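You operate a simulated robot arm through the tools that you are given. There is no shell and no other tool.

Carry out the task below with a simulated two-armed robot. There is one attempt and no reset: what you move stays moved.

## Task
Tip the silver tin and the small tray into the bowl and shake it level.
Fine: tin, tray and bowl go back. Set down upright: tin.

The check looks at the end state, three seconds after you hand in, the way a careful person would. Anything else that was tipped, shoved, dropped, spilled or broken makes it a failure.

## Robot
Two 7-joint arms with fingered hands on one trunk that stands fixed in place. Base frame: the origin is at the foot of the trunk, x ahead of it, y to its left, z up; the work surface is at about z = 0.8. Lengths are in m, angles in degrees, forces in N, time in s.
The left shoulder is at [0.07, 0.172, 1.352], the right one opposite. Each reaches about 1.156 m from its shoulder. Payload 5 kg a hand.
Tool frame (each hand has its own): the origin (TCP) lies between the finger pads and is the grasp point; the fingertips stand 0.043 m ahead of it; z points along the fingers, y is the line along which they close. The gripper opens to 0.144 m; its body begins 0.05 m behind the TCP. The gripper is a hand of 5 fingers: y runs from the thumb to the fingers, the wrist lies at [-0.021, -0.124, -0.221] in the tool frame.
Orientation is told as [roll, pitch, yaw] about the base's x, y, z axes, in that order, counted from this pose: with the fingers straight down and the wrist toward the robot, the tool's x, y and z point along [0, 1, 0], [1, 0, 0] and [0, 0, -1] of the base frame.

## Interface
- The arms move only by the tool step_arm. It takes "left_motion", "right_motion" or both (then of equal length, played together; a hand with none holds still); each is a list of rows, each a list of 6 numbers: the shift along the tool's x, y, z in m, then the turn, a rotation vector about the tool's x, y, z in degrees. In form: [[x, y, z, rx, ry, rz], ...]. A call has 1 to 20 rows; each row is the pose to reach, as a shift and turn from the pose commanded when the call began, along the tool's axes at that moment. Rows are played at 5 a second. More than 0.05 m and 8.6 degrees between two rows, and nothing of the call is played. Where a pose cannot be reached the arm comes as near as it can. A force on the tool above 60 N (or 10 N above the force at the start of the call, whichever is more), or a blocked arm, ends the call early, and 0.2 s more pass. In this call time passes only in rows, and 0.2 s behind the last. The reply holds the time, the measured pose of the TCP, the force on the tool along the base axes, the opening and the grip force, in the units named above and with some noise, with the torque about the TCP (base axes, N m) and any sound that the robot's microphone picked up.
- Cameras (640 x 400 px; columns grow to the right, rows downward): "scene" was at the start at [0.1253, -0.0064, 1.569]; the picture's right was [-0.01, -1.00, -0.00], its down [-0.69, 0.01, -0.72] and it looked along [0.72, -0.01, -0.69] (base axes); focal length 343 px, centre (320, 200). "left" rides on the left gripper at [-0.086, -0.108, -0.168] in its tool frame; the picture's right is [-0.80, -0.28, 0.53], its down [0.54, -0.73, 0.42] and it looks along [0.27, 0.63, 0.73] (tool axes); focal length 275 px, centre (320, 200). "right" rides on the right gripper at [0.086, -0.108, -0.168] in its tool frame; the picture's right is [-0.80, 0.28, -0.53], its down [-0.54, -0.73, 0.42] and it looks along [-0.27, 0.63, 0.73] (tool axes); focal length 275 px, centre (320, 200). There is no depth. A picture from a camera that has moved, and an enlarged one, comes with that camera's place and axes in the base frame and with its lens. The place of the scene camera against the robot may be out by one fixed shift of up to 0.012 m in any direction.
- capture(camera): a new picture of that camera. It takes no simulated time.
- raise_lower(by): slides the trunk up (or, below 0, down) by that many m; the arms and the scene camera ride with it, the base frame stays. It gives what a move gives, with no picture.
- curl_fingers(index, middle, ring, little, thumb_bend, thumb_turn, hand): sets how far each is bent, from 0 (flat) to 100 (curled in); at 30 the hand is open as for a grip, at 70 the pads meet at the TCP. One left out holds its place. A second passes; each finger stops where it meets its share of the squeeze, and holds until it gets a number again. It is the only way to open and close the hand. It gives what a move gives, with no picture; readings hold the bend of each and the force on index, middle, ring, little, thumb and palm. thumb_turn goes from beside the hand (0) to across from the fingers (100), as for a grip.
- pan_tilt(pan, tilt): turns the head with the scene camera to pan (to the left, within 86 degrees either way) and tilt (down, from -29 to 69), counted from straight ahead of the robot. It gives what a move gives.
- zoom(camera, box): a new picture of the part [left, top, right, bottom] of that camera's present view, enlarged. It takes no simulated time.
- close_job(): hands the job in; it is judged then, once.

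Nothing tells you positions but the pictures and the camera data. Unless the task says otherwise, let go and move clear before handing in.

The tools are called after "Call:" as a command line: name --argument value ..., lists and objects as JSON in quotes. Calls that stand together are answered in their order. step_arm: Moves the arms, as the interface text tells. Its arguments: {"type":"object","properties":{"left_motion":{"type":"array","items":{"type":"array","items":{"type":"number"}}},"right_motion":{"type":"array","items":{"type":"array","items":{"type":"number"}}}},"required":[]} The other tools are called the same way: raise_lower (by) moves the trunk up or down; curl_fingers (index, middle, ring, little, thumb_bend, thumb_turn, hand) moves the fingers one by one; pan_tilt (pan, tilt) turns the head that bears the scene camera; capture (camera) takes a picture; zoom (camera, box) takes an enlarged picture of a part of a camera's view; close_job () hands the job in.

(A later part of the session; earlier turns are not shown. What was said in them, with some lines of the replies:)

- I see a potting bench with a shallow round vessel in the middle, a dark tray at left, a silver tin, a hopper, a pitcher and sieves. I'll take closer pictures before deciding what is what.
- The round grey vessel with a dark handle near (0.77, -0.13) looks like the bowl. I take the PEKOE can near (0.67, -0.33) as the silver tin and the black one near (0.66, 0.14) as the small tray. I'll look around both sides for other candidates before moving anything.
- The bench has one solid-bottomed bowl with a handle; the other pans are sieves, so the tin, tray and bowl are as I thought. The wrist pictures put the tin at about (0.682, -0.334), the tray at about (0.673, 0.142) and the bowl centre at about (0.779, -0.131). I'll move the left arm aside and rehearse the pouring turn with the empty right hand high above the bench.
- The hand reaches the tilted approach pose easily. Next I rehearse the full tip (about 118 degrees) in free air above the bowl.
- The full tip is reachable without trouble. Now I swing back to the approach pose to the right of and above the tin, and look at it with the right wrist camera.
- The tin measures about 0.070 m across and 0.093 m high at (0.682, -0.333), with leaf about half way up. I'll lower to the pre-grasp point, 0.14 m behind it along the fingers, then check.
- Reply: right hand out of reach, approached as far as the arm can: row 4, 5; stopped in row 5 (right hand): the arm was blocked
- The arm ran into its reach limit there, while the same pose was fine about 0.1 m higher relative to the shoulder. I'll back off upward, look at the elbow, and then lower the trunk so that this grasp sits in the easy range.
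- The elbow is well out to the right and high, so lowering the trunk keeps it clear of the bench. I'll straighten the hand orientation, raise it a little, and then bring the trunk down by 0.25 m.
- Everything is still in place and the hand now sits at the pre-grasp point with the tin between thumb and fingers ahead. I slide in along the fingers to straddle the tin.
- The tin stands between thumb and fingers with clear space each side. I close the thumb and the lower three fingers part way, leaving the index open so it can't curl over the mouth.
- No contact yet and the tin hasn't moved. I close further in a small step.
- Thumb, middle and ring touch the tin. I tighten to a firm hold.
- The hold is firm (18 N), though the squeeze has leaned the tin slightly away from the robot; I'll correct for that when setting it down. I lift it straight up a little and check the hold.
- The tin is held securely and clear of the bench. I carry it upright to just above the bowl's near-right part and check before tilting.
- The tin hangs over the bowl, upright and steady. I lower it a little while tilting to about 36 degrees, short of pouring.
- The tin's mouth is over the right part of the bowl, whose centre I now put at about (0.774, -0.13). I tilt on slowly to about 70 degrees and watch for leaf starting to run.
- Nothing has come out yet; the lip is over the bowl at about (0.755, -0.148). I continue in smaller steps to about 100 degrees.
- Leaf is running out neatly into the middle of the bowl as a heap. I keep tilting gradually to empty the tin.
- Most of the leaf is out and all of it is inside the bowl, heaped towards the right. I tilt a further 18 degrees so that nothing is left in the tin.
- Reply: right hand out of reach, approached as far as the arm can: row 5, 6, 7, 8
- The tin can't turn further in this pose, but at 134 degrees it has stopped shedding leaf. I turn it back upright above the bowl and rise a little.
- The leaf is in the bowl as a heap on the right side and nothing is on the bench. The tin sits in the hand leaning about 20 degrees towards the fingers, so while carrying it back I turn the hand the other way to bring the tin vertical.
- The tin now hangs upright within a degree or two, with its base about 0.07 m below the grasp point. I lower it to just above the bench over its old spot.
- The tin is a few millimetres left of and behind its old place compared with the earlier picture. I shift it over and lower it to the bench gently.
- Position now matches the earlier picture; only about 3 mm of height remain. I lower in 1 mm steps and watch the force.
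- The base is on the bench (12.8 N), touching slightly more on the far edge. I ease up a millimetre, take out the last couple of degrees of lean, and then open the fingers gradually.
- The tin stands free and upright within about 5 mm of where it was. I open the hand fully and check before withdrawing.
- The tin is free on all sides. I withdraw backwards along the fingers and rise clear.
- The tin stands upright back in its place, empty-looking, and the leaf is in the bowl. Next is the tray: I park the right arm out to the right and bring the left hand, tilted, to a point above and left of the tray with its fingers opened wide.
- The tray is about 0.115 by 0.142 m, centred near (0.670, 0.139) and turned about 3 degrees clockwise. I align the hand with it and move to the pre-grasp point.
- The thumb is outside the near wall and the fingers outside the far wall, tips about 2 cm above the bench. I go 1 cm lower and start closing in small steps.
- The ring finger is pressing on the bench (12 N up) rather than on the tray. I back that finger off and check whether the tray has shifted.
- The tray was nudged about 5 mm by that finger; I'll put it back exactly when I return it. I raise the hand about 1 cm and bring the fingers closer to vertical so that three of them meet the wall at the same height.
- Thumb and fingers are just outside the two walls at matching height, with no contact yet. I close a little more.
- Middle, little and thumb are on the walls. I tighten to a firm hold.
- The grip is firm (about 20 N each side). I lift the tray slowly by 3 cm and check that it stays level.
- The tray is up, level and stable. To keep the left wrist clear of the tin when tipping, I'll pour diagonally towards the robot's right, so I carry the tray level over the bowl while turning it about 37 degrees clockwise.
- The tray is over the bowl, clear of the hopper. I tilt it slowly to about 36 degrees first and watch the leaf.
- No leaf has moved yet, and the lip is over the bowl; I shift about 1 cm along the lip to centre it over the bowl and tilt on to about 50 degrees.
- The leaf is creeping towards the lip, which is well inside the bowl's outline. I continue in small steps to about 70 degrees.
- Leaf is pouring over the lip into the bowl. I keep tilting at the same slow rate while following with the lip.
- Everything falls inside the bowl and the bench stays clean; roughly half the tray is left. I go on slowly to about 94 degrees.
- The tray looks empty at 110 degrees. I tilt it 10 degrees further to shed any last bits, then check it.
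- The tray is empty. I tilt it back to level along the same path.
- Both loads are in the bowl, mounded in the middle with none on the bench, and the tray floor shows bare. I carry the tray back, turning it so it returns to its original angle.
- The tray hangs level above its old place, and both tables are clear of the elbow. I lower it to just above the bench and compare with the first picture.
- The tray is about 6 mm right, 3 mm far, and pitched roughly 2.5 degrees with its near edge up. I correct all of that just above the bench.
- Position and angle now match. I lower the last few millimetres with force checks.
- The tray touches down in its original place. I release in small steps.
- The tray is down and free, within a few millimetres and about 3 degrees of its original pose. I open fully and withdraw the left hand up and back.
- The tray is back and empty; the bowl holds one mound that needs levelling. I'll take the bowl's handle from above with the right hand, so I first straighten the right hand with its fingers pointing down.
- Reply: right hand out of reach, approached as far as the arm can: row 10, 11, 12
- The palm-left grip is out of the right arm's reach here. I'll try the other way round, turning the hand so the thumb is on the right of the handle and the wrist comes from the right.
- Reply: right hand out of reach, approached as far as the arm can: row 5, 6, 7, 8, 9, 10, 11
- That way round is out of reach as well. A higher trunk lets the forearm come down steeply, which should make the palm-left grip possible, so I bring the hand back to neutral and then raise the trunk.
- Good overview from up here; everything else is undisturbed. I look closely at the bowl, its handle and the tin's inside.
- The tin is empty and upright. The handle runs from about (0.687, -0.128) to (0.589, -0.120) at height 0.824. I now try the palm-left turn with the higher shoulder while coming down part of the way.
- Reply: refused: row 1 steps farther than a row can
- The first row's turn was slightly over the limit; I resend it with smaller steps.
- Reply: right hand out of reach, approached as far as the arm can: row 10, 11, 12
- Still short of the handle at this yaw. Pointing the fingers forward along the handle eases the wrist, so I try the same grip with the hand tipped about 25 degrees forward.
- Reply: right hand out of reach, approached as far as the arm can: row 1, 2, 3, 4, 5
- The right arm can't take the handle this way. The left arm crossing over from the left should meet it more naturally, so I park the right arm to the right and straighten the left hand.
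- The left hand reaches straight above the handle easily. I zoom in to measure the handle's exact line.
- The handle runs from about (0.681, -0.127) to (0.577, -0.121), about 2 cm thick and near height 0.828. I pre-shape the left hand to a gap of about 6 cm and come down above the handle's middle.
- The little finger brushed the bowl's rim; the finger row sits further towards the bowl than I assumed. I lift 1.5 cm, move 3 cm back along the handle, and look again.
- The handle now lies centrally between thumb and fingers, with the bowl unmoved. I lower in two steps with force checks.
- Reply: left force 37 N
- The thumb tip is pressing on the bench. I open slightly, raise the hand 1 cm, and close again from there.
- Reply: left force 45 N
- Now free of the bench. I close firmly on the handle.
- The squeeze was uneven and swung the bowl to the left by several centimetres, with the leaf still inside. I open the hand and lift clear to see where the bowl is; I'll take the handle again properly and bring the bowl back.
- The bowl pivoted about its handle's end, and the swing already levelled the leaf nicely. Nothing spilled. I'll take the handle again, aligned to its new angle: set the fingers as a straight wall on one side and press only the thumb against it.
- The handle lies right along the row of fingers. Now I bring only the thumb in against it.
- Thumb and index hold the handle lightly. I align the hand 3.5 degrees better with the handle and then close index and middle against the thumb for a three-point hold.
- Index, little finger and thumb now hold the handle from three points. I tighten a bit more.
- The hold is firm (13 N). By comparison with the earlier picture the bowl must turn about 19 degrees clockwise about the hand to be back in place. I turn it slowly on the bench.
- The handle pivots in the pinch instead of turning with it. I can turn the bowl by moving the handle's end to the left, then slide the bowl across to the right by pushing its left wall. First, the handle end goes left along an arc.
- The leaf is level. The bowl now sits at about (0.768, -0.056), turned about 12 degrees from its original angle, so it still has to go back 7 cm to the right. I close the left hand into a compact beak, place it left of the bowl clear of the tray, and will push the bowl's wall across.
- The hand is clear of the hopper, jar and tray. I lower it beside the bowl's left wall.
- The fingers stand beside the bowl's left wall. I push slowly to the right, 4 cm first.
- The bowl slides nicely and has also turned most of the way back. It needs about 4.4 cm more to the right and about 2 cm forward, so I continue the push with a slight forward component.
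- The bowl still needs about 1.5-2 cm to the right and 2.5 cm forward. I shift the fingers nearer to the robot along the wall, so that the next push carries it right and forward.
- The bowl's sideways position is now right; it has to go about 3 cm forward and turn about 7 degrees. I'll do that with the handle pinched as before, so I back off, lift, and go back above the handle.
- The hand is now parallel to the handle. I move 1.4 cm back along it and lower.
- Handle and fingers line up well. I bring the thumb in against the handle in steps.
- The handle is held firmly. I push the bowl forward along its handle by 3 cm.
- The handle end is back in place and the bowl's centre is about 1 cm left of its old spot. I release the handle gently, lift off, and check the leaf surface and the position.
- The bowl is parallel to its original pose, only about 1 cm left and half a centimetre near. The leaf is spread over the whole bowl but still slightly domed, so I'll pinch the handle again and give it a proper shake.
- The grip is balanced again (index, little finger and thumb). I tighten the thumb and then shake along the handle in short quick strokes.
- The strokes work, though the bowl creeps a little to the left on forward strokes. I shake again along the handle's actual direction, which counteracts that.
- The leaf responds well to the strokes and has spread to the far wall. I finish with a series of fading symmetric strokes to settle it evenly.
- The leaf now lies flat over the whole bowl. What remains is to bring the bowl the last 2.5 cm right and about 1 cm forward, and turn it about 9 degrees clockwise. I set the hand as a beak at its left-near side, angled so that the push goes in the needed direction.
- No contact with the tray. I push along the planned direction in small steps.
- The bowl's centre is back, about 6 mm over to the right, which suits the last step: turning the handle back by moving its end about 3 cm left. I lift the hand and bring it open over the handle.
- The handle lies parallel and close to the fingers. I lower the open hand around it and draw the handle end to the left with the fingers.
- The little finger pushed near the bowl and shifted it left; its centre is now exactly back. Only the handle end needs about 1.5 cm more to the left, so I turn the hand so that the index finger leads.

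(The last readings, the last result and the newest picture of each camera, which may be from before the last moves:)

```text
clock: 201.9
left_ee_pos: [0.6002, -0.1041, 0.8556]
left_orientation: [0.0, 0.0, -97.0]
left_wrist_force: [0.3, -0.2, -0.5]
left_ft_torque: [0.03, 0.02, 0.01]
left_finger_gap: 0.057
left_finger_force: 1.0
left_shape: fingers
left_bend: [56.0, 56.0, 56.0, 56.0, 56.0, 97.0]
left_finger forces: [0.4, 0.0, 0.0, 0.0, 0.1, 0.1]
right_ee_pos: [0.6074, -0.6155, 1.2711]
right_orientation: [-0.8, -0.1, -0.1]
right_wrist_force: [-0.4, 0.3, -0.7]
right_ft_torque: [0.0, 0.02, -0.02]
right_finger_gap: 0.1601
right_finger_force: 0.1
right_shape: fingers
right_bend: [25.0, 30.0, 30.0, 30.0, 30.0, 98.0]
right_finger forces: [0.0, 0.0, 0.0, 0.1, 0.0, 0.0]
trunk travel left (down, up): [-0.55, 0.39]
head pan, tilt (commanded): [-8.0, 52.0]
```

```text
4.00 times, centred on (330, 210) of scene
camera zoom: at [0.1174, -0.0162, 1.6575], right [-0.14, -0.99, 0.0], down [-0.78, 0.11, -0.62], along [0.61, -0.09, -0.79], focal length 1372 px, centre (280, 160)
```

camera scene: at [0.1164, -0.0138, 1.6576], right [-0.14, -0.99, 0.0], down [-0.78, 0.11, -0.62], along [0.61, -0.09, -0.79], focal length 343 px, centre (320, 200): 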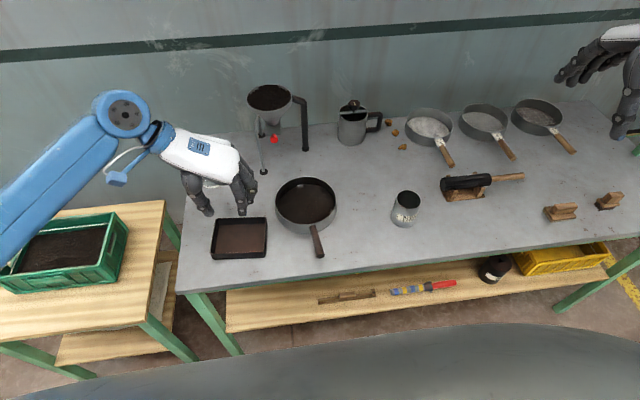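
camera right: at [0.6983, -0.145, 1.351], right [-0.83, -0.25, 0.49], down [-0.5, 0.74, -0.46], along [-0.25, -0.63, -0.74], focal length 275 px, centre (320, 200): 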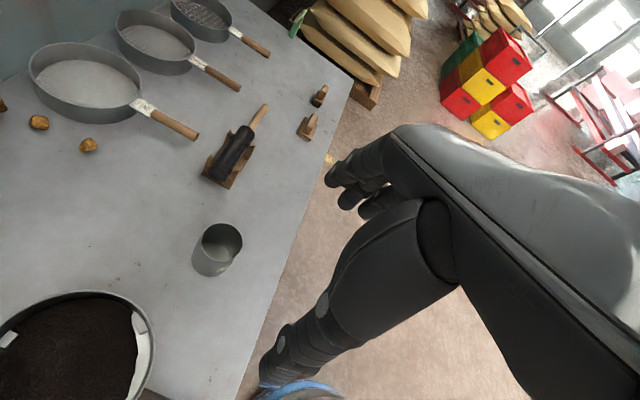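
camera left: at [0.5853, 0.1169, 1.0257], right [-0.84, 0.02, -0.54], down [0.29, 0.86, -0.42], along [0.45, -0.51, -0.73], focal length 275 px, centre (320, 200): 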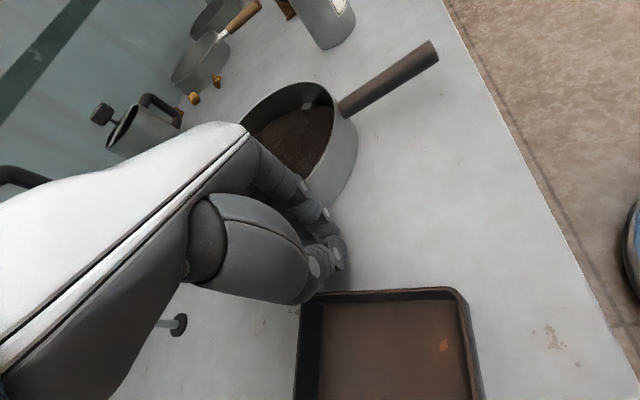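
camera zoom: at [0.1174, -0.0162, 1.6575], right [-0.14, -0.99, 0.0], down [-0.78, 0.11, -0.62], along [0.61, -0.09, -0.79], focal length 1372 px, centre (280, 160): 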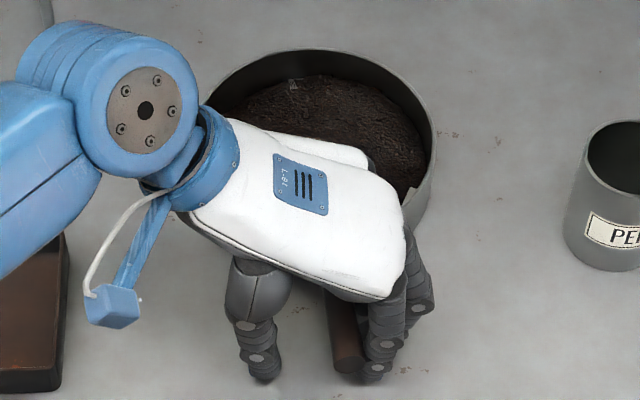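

Call:
step_arm --left_motion '[[0, -0.003, 0, 0, 0, 0], [0, -0.005, 0, 0, 0, 0], [0, 0, 0, 0, 0, 0], [0, 0.008, 0, 0, 0, 0]]'

Call:
step_arm --left_motion '[[0, 0, -0.03, 0, 0, 0], [0, 0, -0.07, 0, 0, 0], [0, 0, -0.11, 0, 0, 0], [0, -0.03, -0.15, 0, 0, 0], [0, -0.07, -0.19, 0, 0, 0], [0, -0.11, -0.23, 0, 0, 0], [0, -0.15, -0.26, 0, 0, 0], [0, -0.19, -0.28, 0, 0, 0], [0, -0.23, -0.3, 0, 0, 0]]'

Call:
zoom --camera "scene" --box '[280, 160, 380, 260]'

Call:
zoom --camera "scene" --box '[290, 165, 370, 225]'

Call:
capture --camera "scene"

```text
clock: 202.9
left_ee_pos: [0.5988, -0.1131, 0.8542]
left_orientation: [0.2, 0.0, -96.9]
left_wrist_force: [0.7, 0.0, -0.6]
left_ft_torque: [0.0, 0.02, 0.02]
left_finger_gap: 0.0567
left_finger_force: 0.1
left_shape: fingers
left_bend: [56.0, 56.0, 56.0, 56.0, 56.0, 97.0]
left_finger forces: [0.1, 0.0, 0.0, 0.1, 0.0, 0.1]
right_ee_pos: [0.6095, -0.6155, 1.2711]
right_orientation: [-0.7, 0.0, -0.3]
right_wrist_force: [0.4, 0.1, -0.6]
right_ft_torque: [0.05, -0.04, 0.0]
right_finger_gap: 0.1603
right_finger_force: 0.0
right_shape: fingers
right_bend: [25.0, 30.0, 30.0, 30.0, 30.0, 98.0]
right_finger forces: [0.1, 0.0, 0.1, 0.0, 0.0, 0.1]
trunk travel left (down, up): [-0.55, 0.39]
head pan, tilt (commanded): [-8.0, 52.0]
```

```text
refused: row 5 steps farther than a row can; nothing moved
```

```text
4.00 times, centred on (330, 210) of scene
camera zoom: at [0.1173, -0.0167, 1.6576], right [-0.14, -0.99, 0.0], down [-0.78, 0.11, -0.62], along [0.61, -0.09, -0.79], focal length 1372 px, centre (280, 160)
```

zoom: 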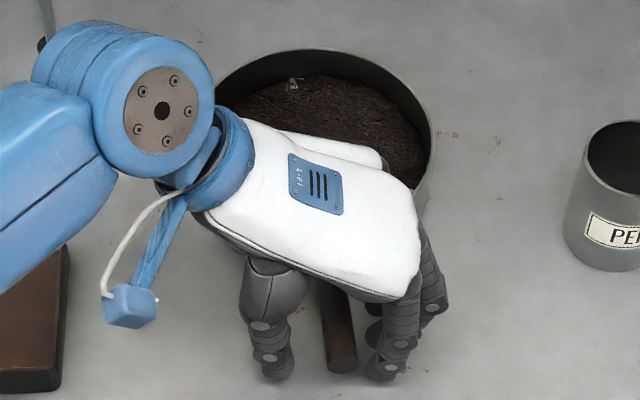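

```text
6.67 times, centred on (330, 195) of scene
camera zoom: at [0.1173, -0.0167, 1.6576], right [-0.14, -0.99, 0.0], down [-0.78, 0.11, -0.62], along [0.61, -0.09, -0.79], focal length 2287 px, centre (253, 233)
```

zoom: 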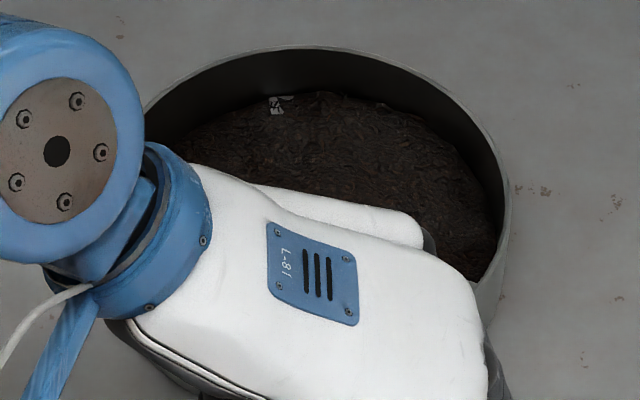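

```text
taken
camera scene: at [0.1173, -0.0167, 1.6576], right [-0.14, -0.99, 0.0], down [-0.78, 0.11, -0.62], along [0.61, -0.09, -0.79], focal length 343 px, centre (320, 200)
```

scene: 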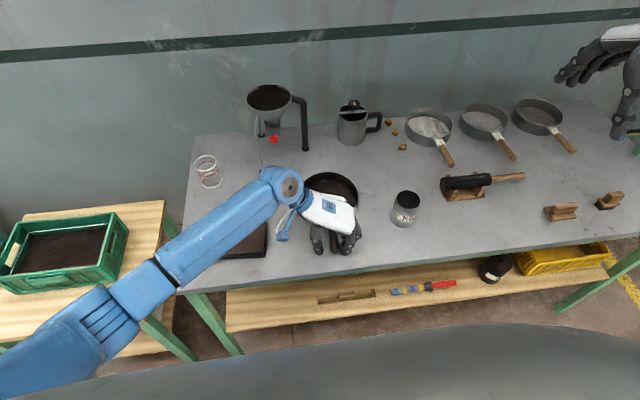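

The handle end is now at (341, 365) in the picture, practically its original place. I lift the hand straight up and move it away to the left.

Call:
step_arm --left_motion '[[0, 0, -0.03, 0, 0, 0], [0, 0, -0.07, 0, 0, 0], [0, 0, -0.11, 0, 0, 0], [0, -0.02, -0.145, 0, 0, 0], [0, -0.05, -0.18, 0, 0, 0], [0, -0.085, -0.21, 0, 0, 0], [0, -0.125, -0.235, 0, 0, 0], [0, -0.165, -0.255, 0, 0, 0], [0, -0.205, -0.275, 0, 0, 0], [0, -0.245, -0.29, 0, 0, 0]]'

Call:
zoom --camera "scene" --box '[280, 160, 380, 260]'

Call:
zoom --camera "scene" --box '[290, 165, 370, 225]'

Call:
capture --camera "scene"

```text
clock: 205.1
left_ee_pos: [0.6263, 0.1337, 1.1447]
left_orientation: [0.1, -0.1, -97.1]
left_wrist_force: [-0.7, 0.9, -0.2]
left_ft_torque: [-0.03, 0.02, 0.03]
left_finger_gap: 0.0565
left_finger_force: 0.1
left_shape: fingers
left_bend: [56.0, 56.0, 56.0, 56.0, 56.0, 97.0]
left_finger forces: [0.0, 0.0, 0.0, 0.0, 0.0, 0.0]
right_ee_pos: [0.6084, -0.6137, 1.274]
right_orientation: [-0.9, 0.0, -0.3]
right_wrist_force: [-0.6, 0.5, -0.4]
right_ft_torque: [-0.05, -0.05, 0.02]
right_finger_gap: 0.1604
right_finger_force: 0.1
right_shape: fingers
right_bend: [25.0, 30.0, 30.0, 30.0, 30.0, 98.0]
right_finger forces: [0.1, 0.1, 0.0, 0.1, 0.1, 0.1]
trunk travel left (down, up): [-0.55, 0.39]
head pan, tilt (commanded): [-8.0, 52.0]
```

```text
4.00 times, centred on (330, 210) of scene
camera zoom: at [0.1164, -0.0135, 1.6576], right [-0.14, -0.99, 0.0], down [-0.78, 0.11, -0.62], along [0.61, -0.09, -0.79], focal length 1372 px, centre (280, 160)
```

zoom: 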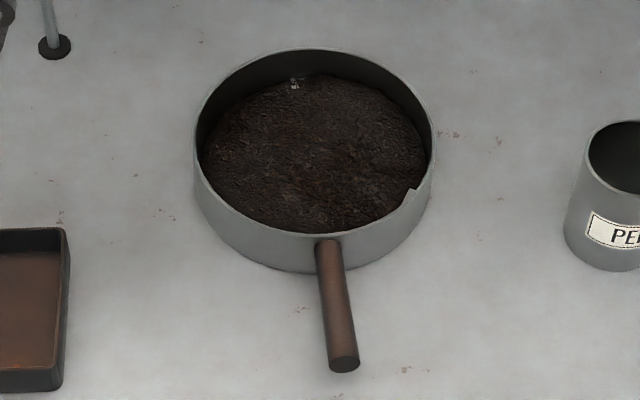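

```text
6.67 times, centred on (330, 195) of scene
camera zoom: at [0.1164, -0.0135, 1.6576], right [-0.14, -0.99, 0.0], down [-0.78, 0.11, -0.62], along [0.61, -0.09, -0.79], focal length 2287 px, centre (253, 233)
```

zoom: 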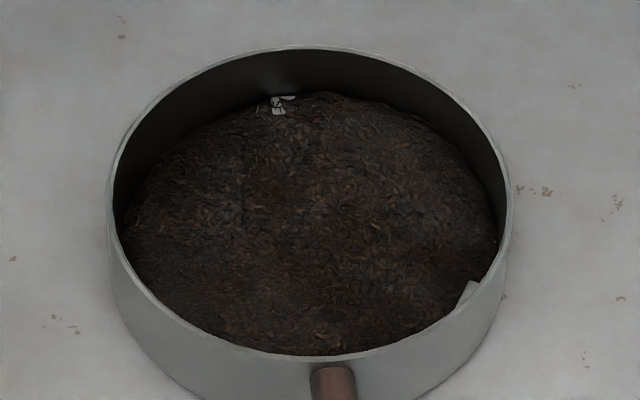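

```text
taken
camera scene: at [0.1164, -0.0135, 1.6576], right [-0.14, -0.99, 0.0], down [-0.78, 0.11, -0.62], along [0.61, -0.09, -0.79], focal length 343 px, centre (320, 200)
```

scene: 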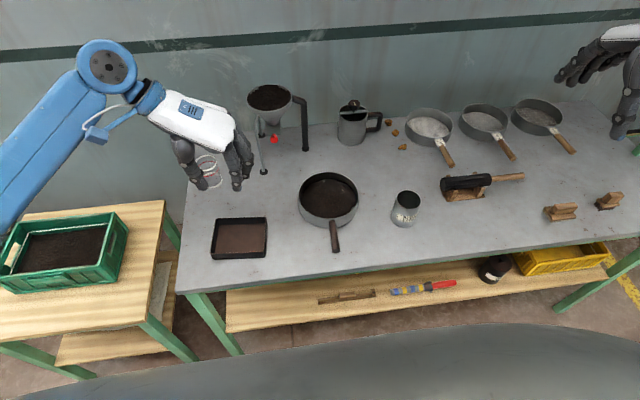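

The bowl now coincides with its original outline to within a few millimetres. I check how level the leaf is from the side with the left wrist camera.

Call:
capture --camera "left"

Call:
step_arm --left_motion '[[0.02, -0.03, 0, 0, 0, 0], [0.04, -0.06, 0.01, 0, 0, 0], [0.07, -0.09, 0.03, 0, 0, 0], [0.1, -0.12, 0.05, 0, 0, 0]]'

Call:
capture --camera "left"

```text
taken
camera left: at [0.5522, 0.2529, 1.3111], right [-0.75, 0.38, -0.54], down [0.63, 0.65, -0.42], along [0.19, -0.66, -0.73], focal length 275 px, centre (320, 200)
```

left: 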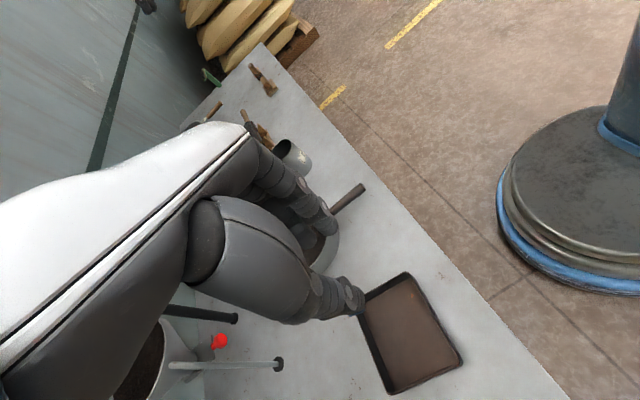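

```text
clock: 206.1
left_ee_pos: [0.744, 0.2411, 1.0945]
left_orientation: [0.1, 0.0, -97.1]
left_wrist_force: [0.6, -0.5, -1.4]
left_ft_torque: [-0.02, 0.02, -0.01]
left_finger_gap: 0.0568
left_finger_force: 0.1
left_shape: fingers
left_bend: [56.0, 56.0, 56.0, 56.0, 56.0, 97.0]
left_finger forces: [0.0, 0.0, 0.0, 0.1, 0.0, 0.0]
right_ee_pos: [0.6107, -0.615, 1.2709]
right_orientation: [-0.8, 0.1, -0.2]
right_wrist_force: [0.1, -0.2, 0.3]
right_ft_torque: [0.03, 0.01, 0.01]
right_finger_gap: 0.1605
right_finger_force: 0.0
right_shape: fingers
right_bend: [25.0, 30.0, 30.0, 30.0, 30.0, 98.0]
right_finger forces: [0.0, 0.1, 0.1, 0.0, 0.0, 0.1]
trunk travel left (down, up): [-0.55, 0.39]
head pan, tilt (commanded): [-8.0, 52.0]
```

```text
taken
camera left: at [0.6707, 0.3589, 1.2602], right [-0.76, 0.38, -0.54], down [0.63, 0.65, -0.42], along [0.19, -0.66, -0.73], focal length 275 px, centre (320, 200)
```

left: 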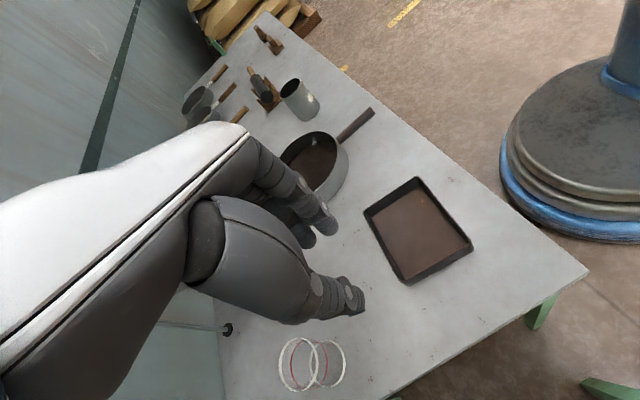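

Call:
zoom --camera "left" --box '[270, 115, 360, 205]'

```text
4.44 times, centred on (315, 160) of left
camera zoom: at [0.6707, 0.3589, 1.2602], right [-0.76, 0.38, -0.54], down [0.63, 0.65, -0.42], along [0.19, -0.66, -0.73], focal length 1224 px, centre (342, 378)
```

zoom: 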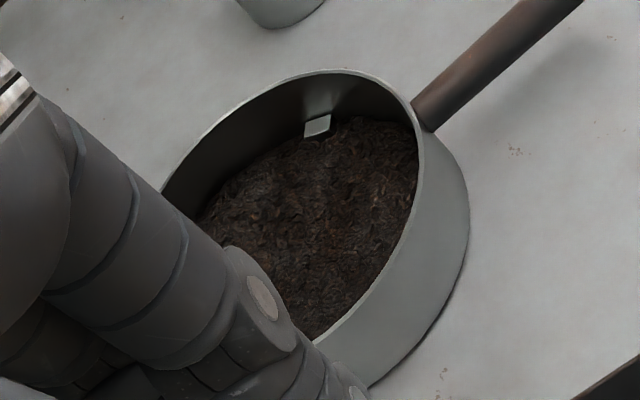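

The leaf line along the wall is even to within a few millimetres, so it is level. I now check the rest of the bench closely for any stray leaf or displaced things.

Call:
zoom --camera "scene" --box '[190, 140, 310, 280]'

Call:
zoom --camera "scene" --box '[300, 90, 460, 270]'

Call:
zoom --camera "scene" --box '[370, 160, 450, 240]'

Call:
zoom --camera "scene" --box '[420, 80, 640, 300]'

```text
2.86 times, centred on (250, 210) of scene
camera zoom: at [0.1195, -0.0159, 1.6574], right [-0.14, -0.99, 0.0], down [-0.78, 0.11, -0.61], along [0.61, -0.09, -0.79], focal length 980 px, centre (520, 171)
```

zoom: 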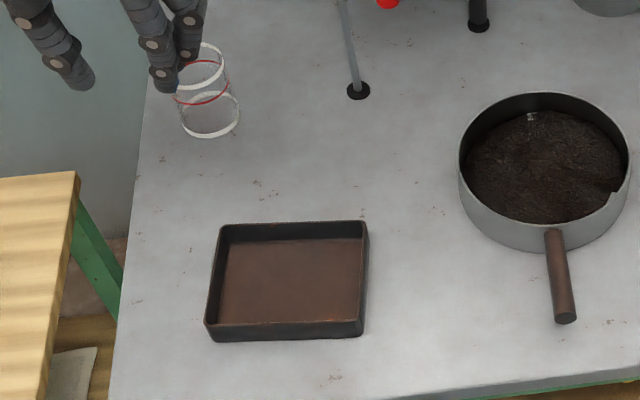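

```text
2.22 times, centred on (380, 180) of scene
camera zoom: at [0.1195, -0.0159, 1.6574], right [-0.14, -0.99, 0.0], down [-0.78, 0.11, -0.61], along [0.61, -0.09, -0.79], focal length 762 px, centre (187, 244)
```

zoom: 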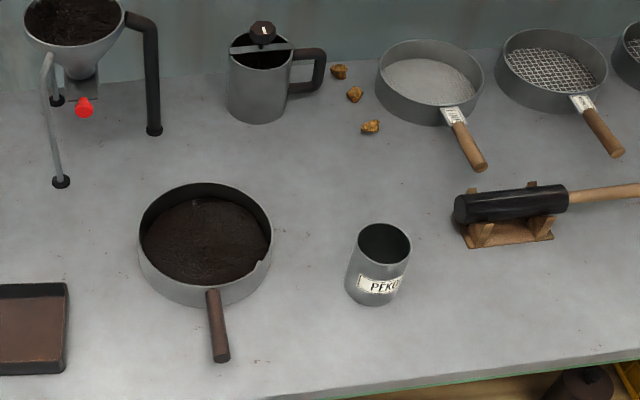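

```text
5.00 times, centred on (410, 200) of scene
camera zoom: at [0.1195, -0.0159, 1.6574], right [-0.14, -0.99, 0.0], down [-0.78, 0.11, -0.61], along [0.61, -0.09, -0.79], focal length 1715 px, centre (-130, 200)
```

zoom: 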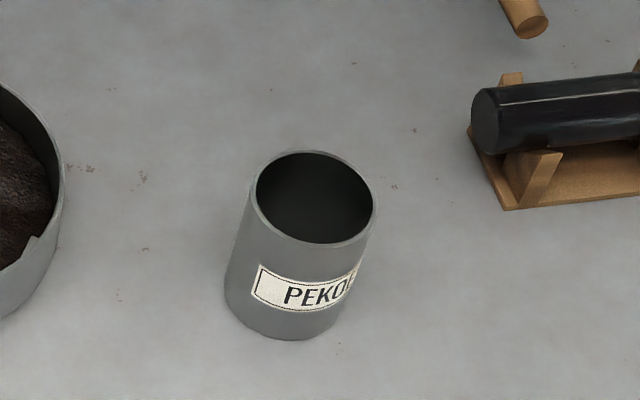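

```text
1.82 times, centred on (530, 190) of scene
camera zoom: at [0.1195, -0.0159, 1.6574], right [-0.14, -0.99, 0.0], down [-0.78, 0.11, -0.61], along [0.61, -0.09, -0.79], focal length 624 px, centre (-62, 218)
```

zoom: 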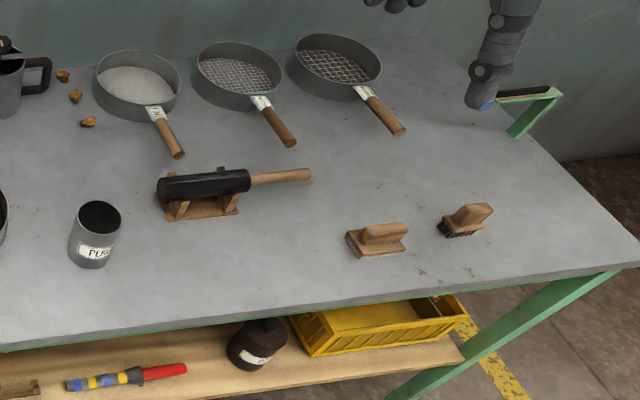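

Call:
zoom --camera "scene" --box '[295, 168, 363, 222]'

Call:
step_arm --left_motion '[[0.02, 0.02, 0.01, 0, 0, 0], [0.04, 0.04, 0.03, 0, 0, 0], [0.055, 0.06, 0.05, 0, 0, 0]]'

Call:
zoom --camera "left" --box '[230, 80, 400, 240]'

```text
7.41 times, centred on (329, 195) of scene
camera zoom: at [0.1195, -0.0159, 1.6574], right [-0.14, -0.99, 0.0], down [-0.78, 0.11, -0.61], along [0.61, -0.09, -0.79], focal length 2541 px, centre (253, 237)
```

zoom: 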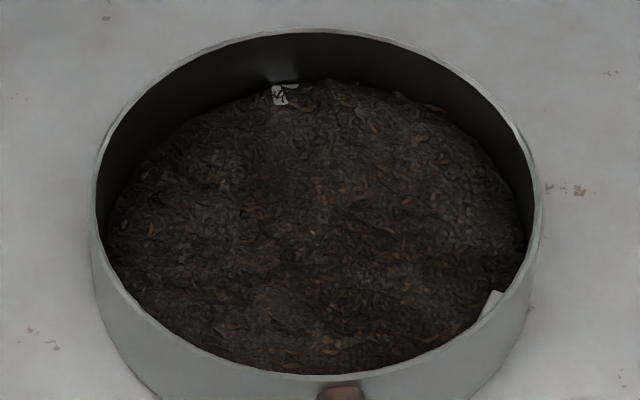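

```text
clock: 206.9
left_ee_pos: [0.7899, 0.1729, 1.044]
left_orientation: [0.2, 0.1, -96.9]
left_wrist_force: [0.6, -0.1, -0.7]
left_ft_torque: [0.0, -0.03, 0.03]
left_finger_gap: 0.0568
left_finger_force: 0.0
left_shape: fingers
left_bend: [56.0, 56.0, 56.0, 56.0, 56.0, 97.0]
left_finger forces: [0.1, 0.1, 0.0, 0.0, 0.0, 0.0]
right_ee_pos: [0.6088, -0.6151, 1.2732]
right_orientation: [-0.8, -0.1, -0.2]
right_wrist_force: [0.1, 0.1, -0.8]
right_ft_torque: [-0.01, -0.01, 0.01]
right_finger_gap: 0.1605
right_finger_force: 0.1
right_shape: fingers
right_bend: [25.0, 30.0, 30.0, 30.0, 30.0, 98.0]
right_finger forces: [0.1, 0.1, 0.0, 0.0, 0.1, 0.0]
trunk travel left (down, up): [-0.55, 0.39]
head pan, tilt (commanded): [-8.0, 52.0]
```

```text
2.50 times, centred on (315, 160) of left
camera zoom: at [0.7162, 0.2914, 1.2115], right [-0.75, 0.38, -0.54], down [0.63, 0.66, -0.42], along [0.19, -0.65, -0.73], focal length 688 px, centre (332, 300)
```

zoom: 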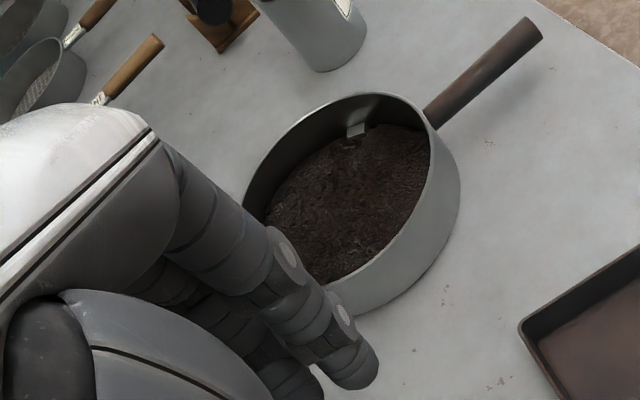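

The leaf is flat, the tin upright and empty, the tray empty and back, and nothing lies on the bench. I move the left arm up and well clear before handing in.

Call:
step_arm --left_motion '[[0, 0, -0.04, 0, 0, 0], [0, 0, -0.08, 0, 0, 0], [-0.02, -0.025, -0.11, 0, 0, 0], [-0.045, -0.055, -0.13, 0, 0, 0], [-0.07, -0.085, -0.15, 0, 0, 0], [-0.095, -0.12, -0.17, 0, 0, 0], [-0.12, -0.15, -0.185, 0, 0, 0], [-0.1435, -0.184, -0.2, 0, 0, 0]]'

Call:
capture --camera "scene"

Call:
zoom --camera "scene" --box '[180, 90, 440, 270]'

```text
clock: 208.7
left_ee_pos: [0.6677, 0.3722, 1.2442]
left_orientation: [0.3, 0.0, -97.1]
left_wrist_force: [-0.5, 0.1, -0.6]
left_ft_torque: [0.0, -0.04, 0.01]
left_finger_gap: 0.0571
left_finger_force: 0.1
left_shape: fingers
left_bend: [56.0, 56.0, 56.0, 56.0, 56.0, 97.0]
left_finger forces: [0.0, 0.0, 0.1, 0.1, 0.1, 0.1]
right_ee_pos: [0.6067, -0.6146, 1.2733]
right_orientation: [-0.9, -0.1, -0.3]
right_wrist_force: [-0.2, 0.4, 1.1]
right_ft_torque: [0.02, -0.05, -0.01]
right_finger_gap: 0.1603
right_finger_force: 0.0
right_shape: fingers
right_bend: [25.0, 30.0, 30.0, 30.0, 30.0, 98.0]
right_finger forces: [0.0, 0.0, 0.0, 0.0, 0.0, 0.1]
trunk travel left (down, up): [-0.55, 0.39]
head pan, tilt (commanded): [-8.0, 52.0]
```

```text
taken
camera scene: at [0.1157, -0.0146, 1.6577], right [-0.14, -0.99, 0.0], down [-0.78, 0.11, -0.62], along [0.61, -0.09, -0.79], focal length 343 px, centre (320, 200)
```

scene: 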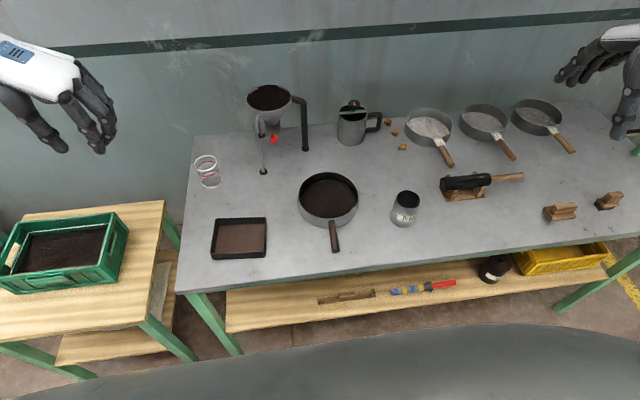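

```text
2.22 times, centred on (310, 180) of scene
camera zoom: at [0.1157, -0.0146, 1.6577], right [-0.14, -0.99, 0.0], down [-0.78, 0.11, -0.62], along [0.61, -0.09, -0.79], focal length 762 px, centre (342, 244)
```

zoom: 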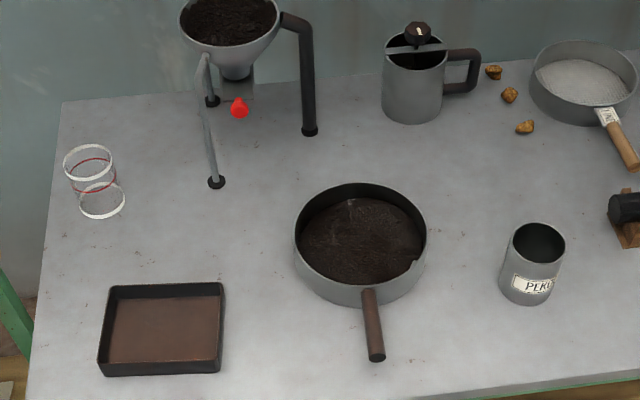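

Both loads of leaf are in the bowl and lie flat. The tin (upright), the tray and the bowl are all back in their places, the bench is clean, and both hands are empty and clear. I hand the job in.

Call:
close_job

```text
The job is handed in.
```

I tipped the silver tin and the small tray into the bowl, shook the leaf level, and handed the job in. I don't have the check's verdict.

| Item | End state |
|---|---|
| Tin | Upright and empty, about 5 mm from where it stood. |
| Tray | Empty, within about 7 mm of its place and turned about 3 degrees. |
| Bowl | Holds both loads, back within a few millimetres of its original outline. |
| Leaf | Looks flat. From the pictures I estimate its edge height varies by about 8 mm around the wall, possibly a little higher at the far side. |

- **Bowl moved along the way:** my first grip on its handle was uneven and swung it several centimetres to the left. It never lifted or spilled, and I slid it back afterwards.
- **Tray nudged:** a finger nudged the tray about 5 mm while I was gripping it. The end state above includes that.

I saw no leaf on the bench, and in the final pictures nothing else was moved. Both hands are empty and clear.
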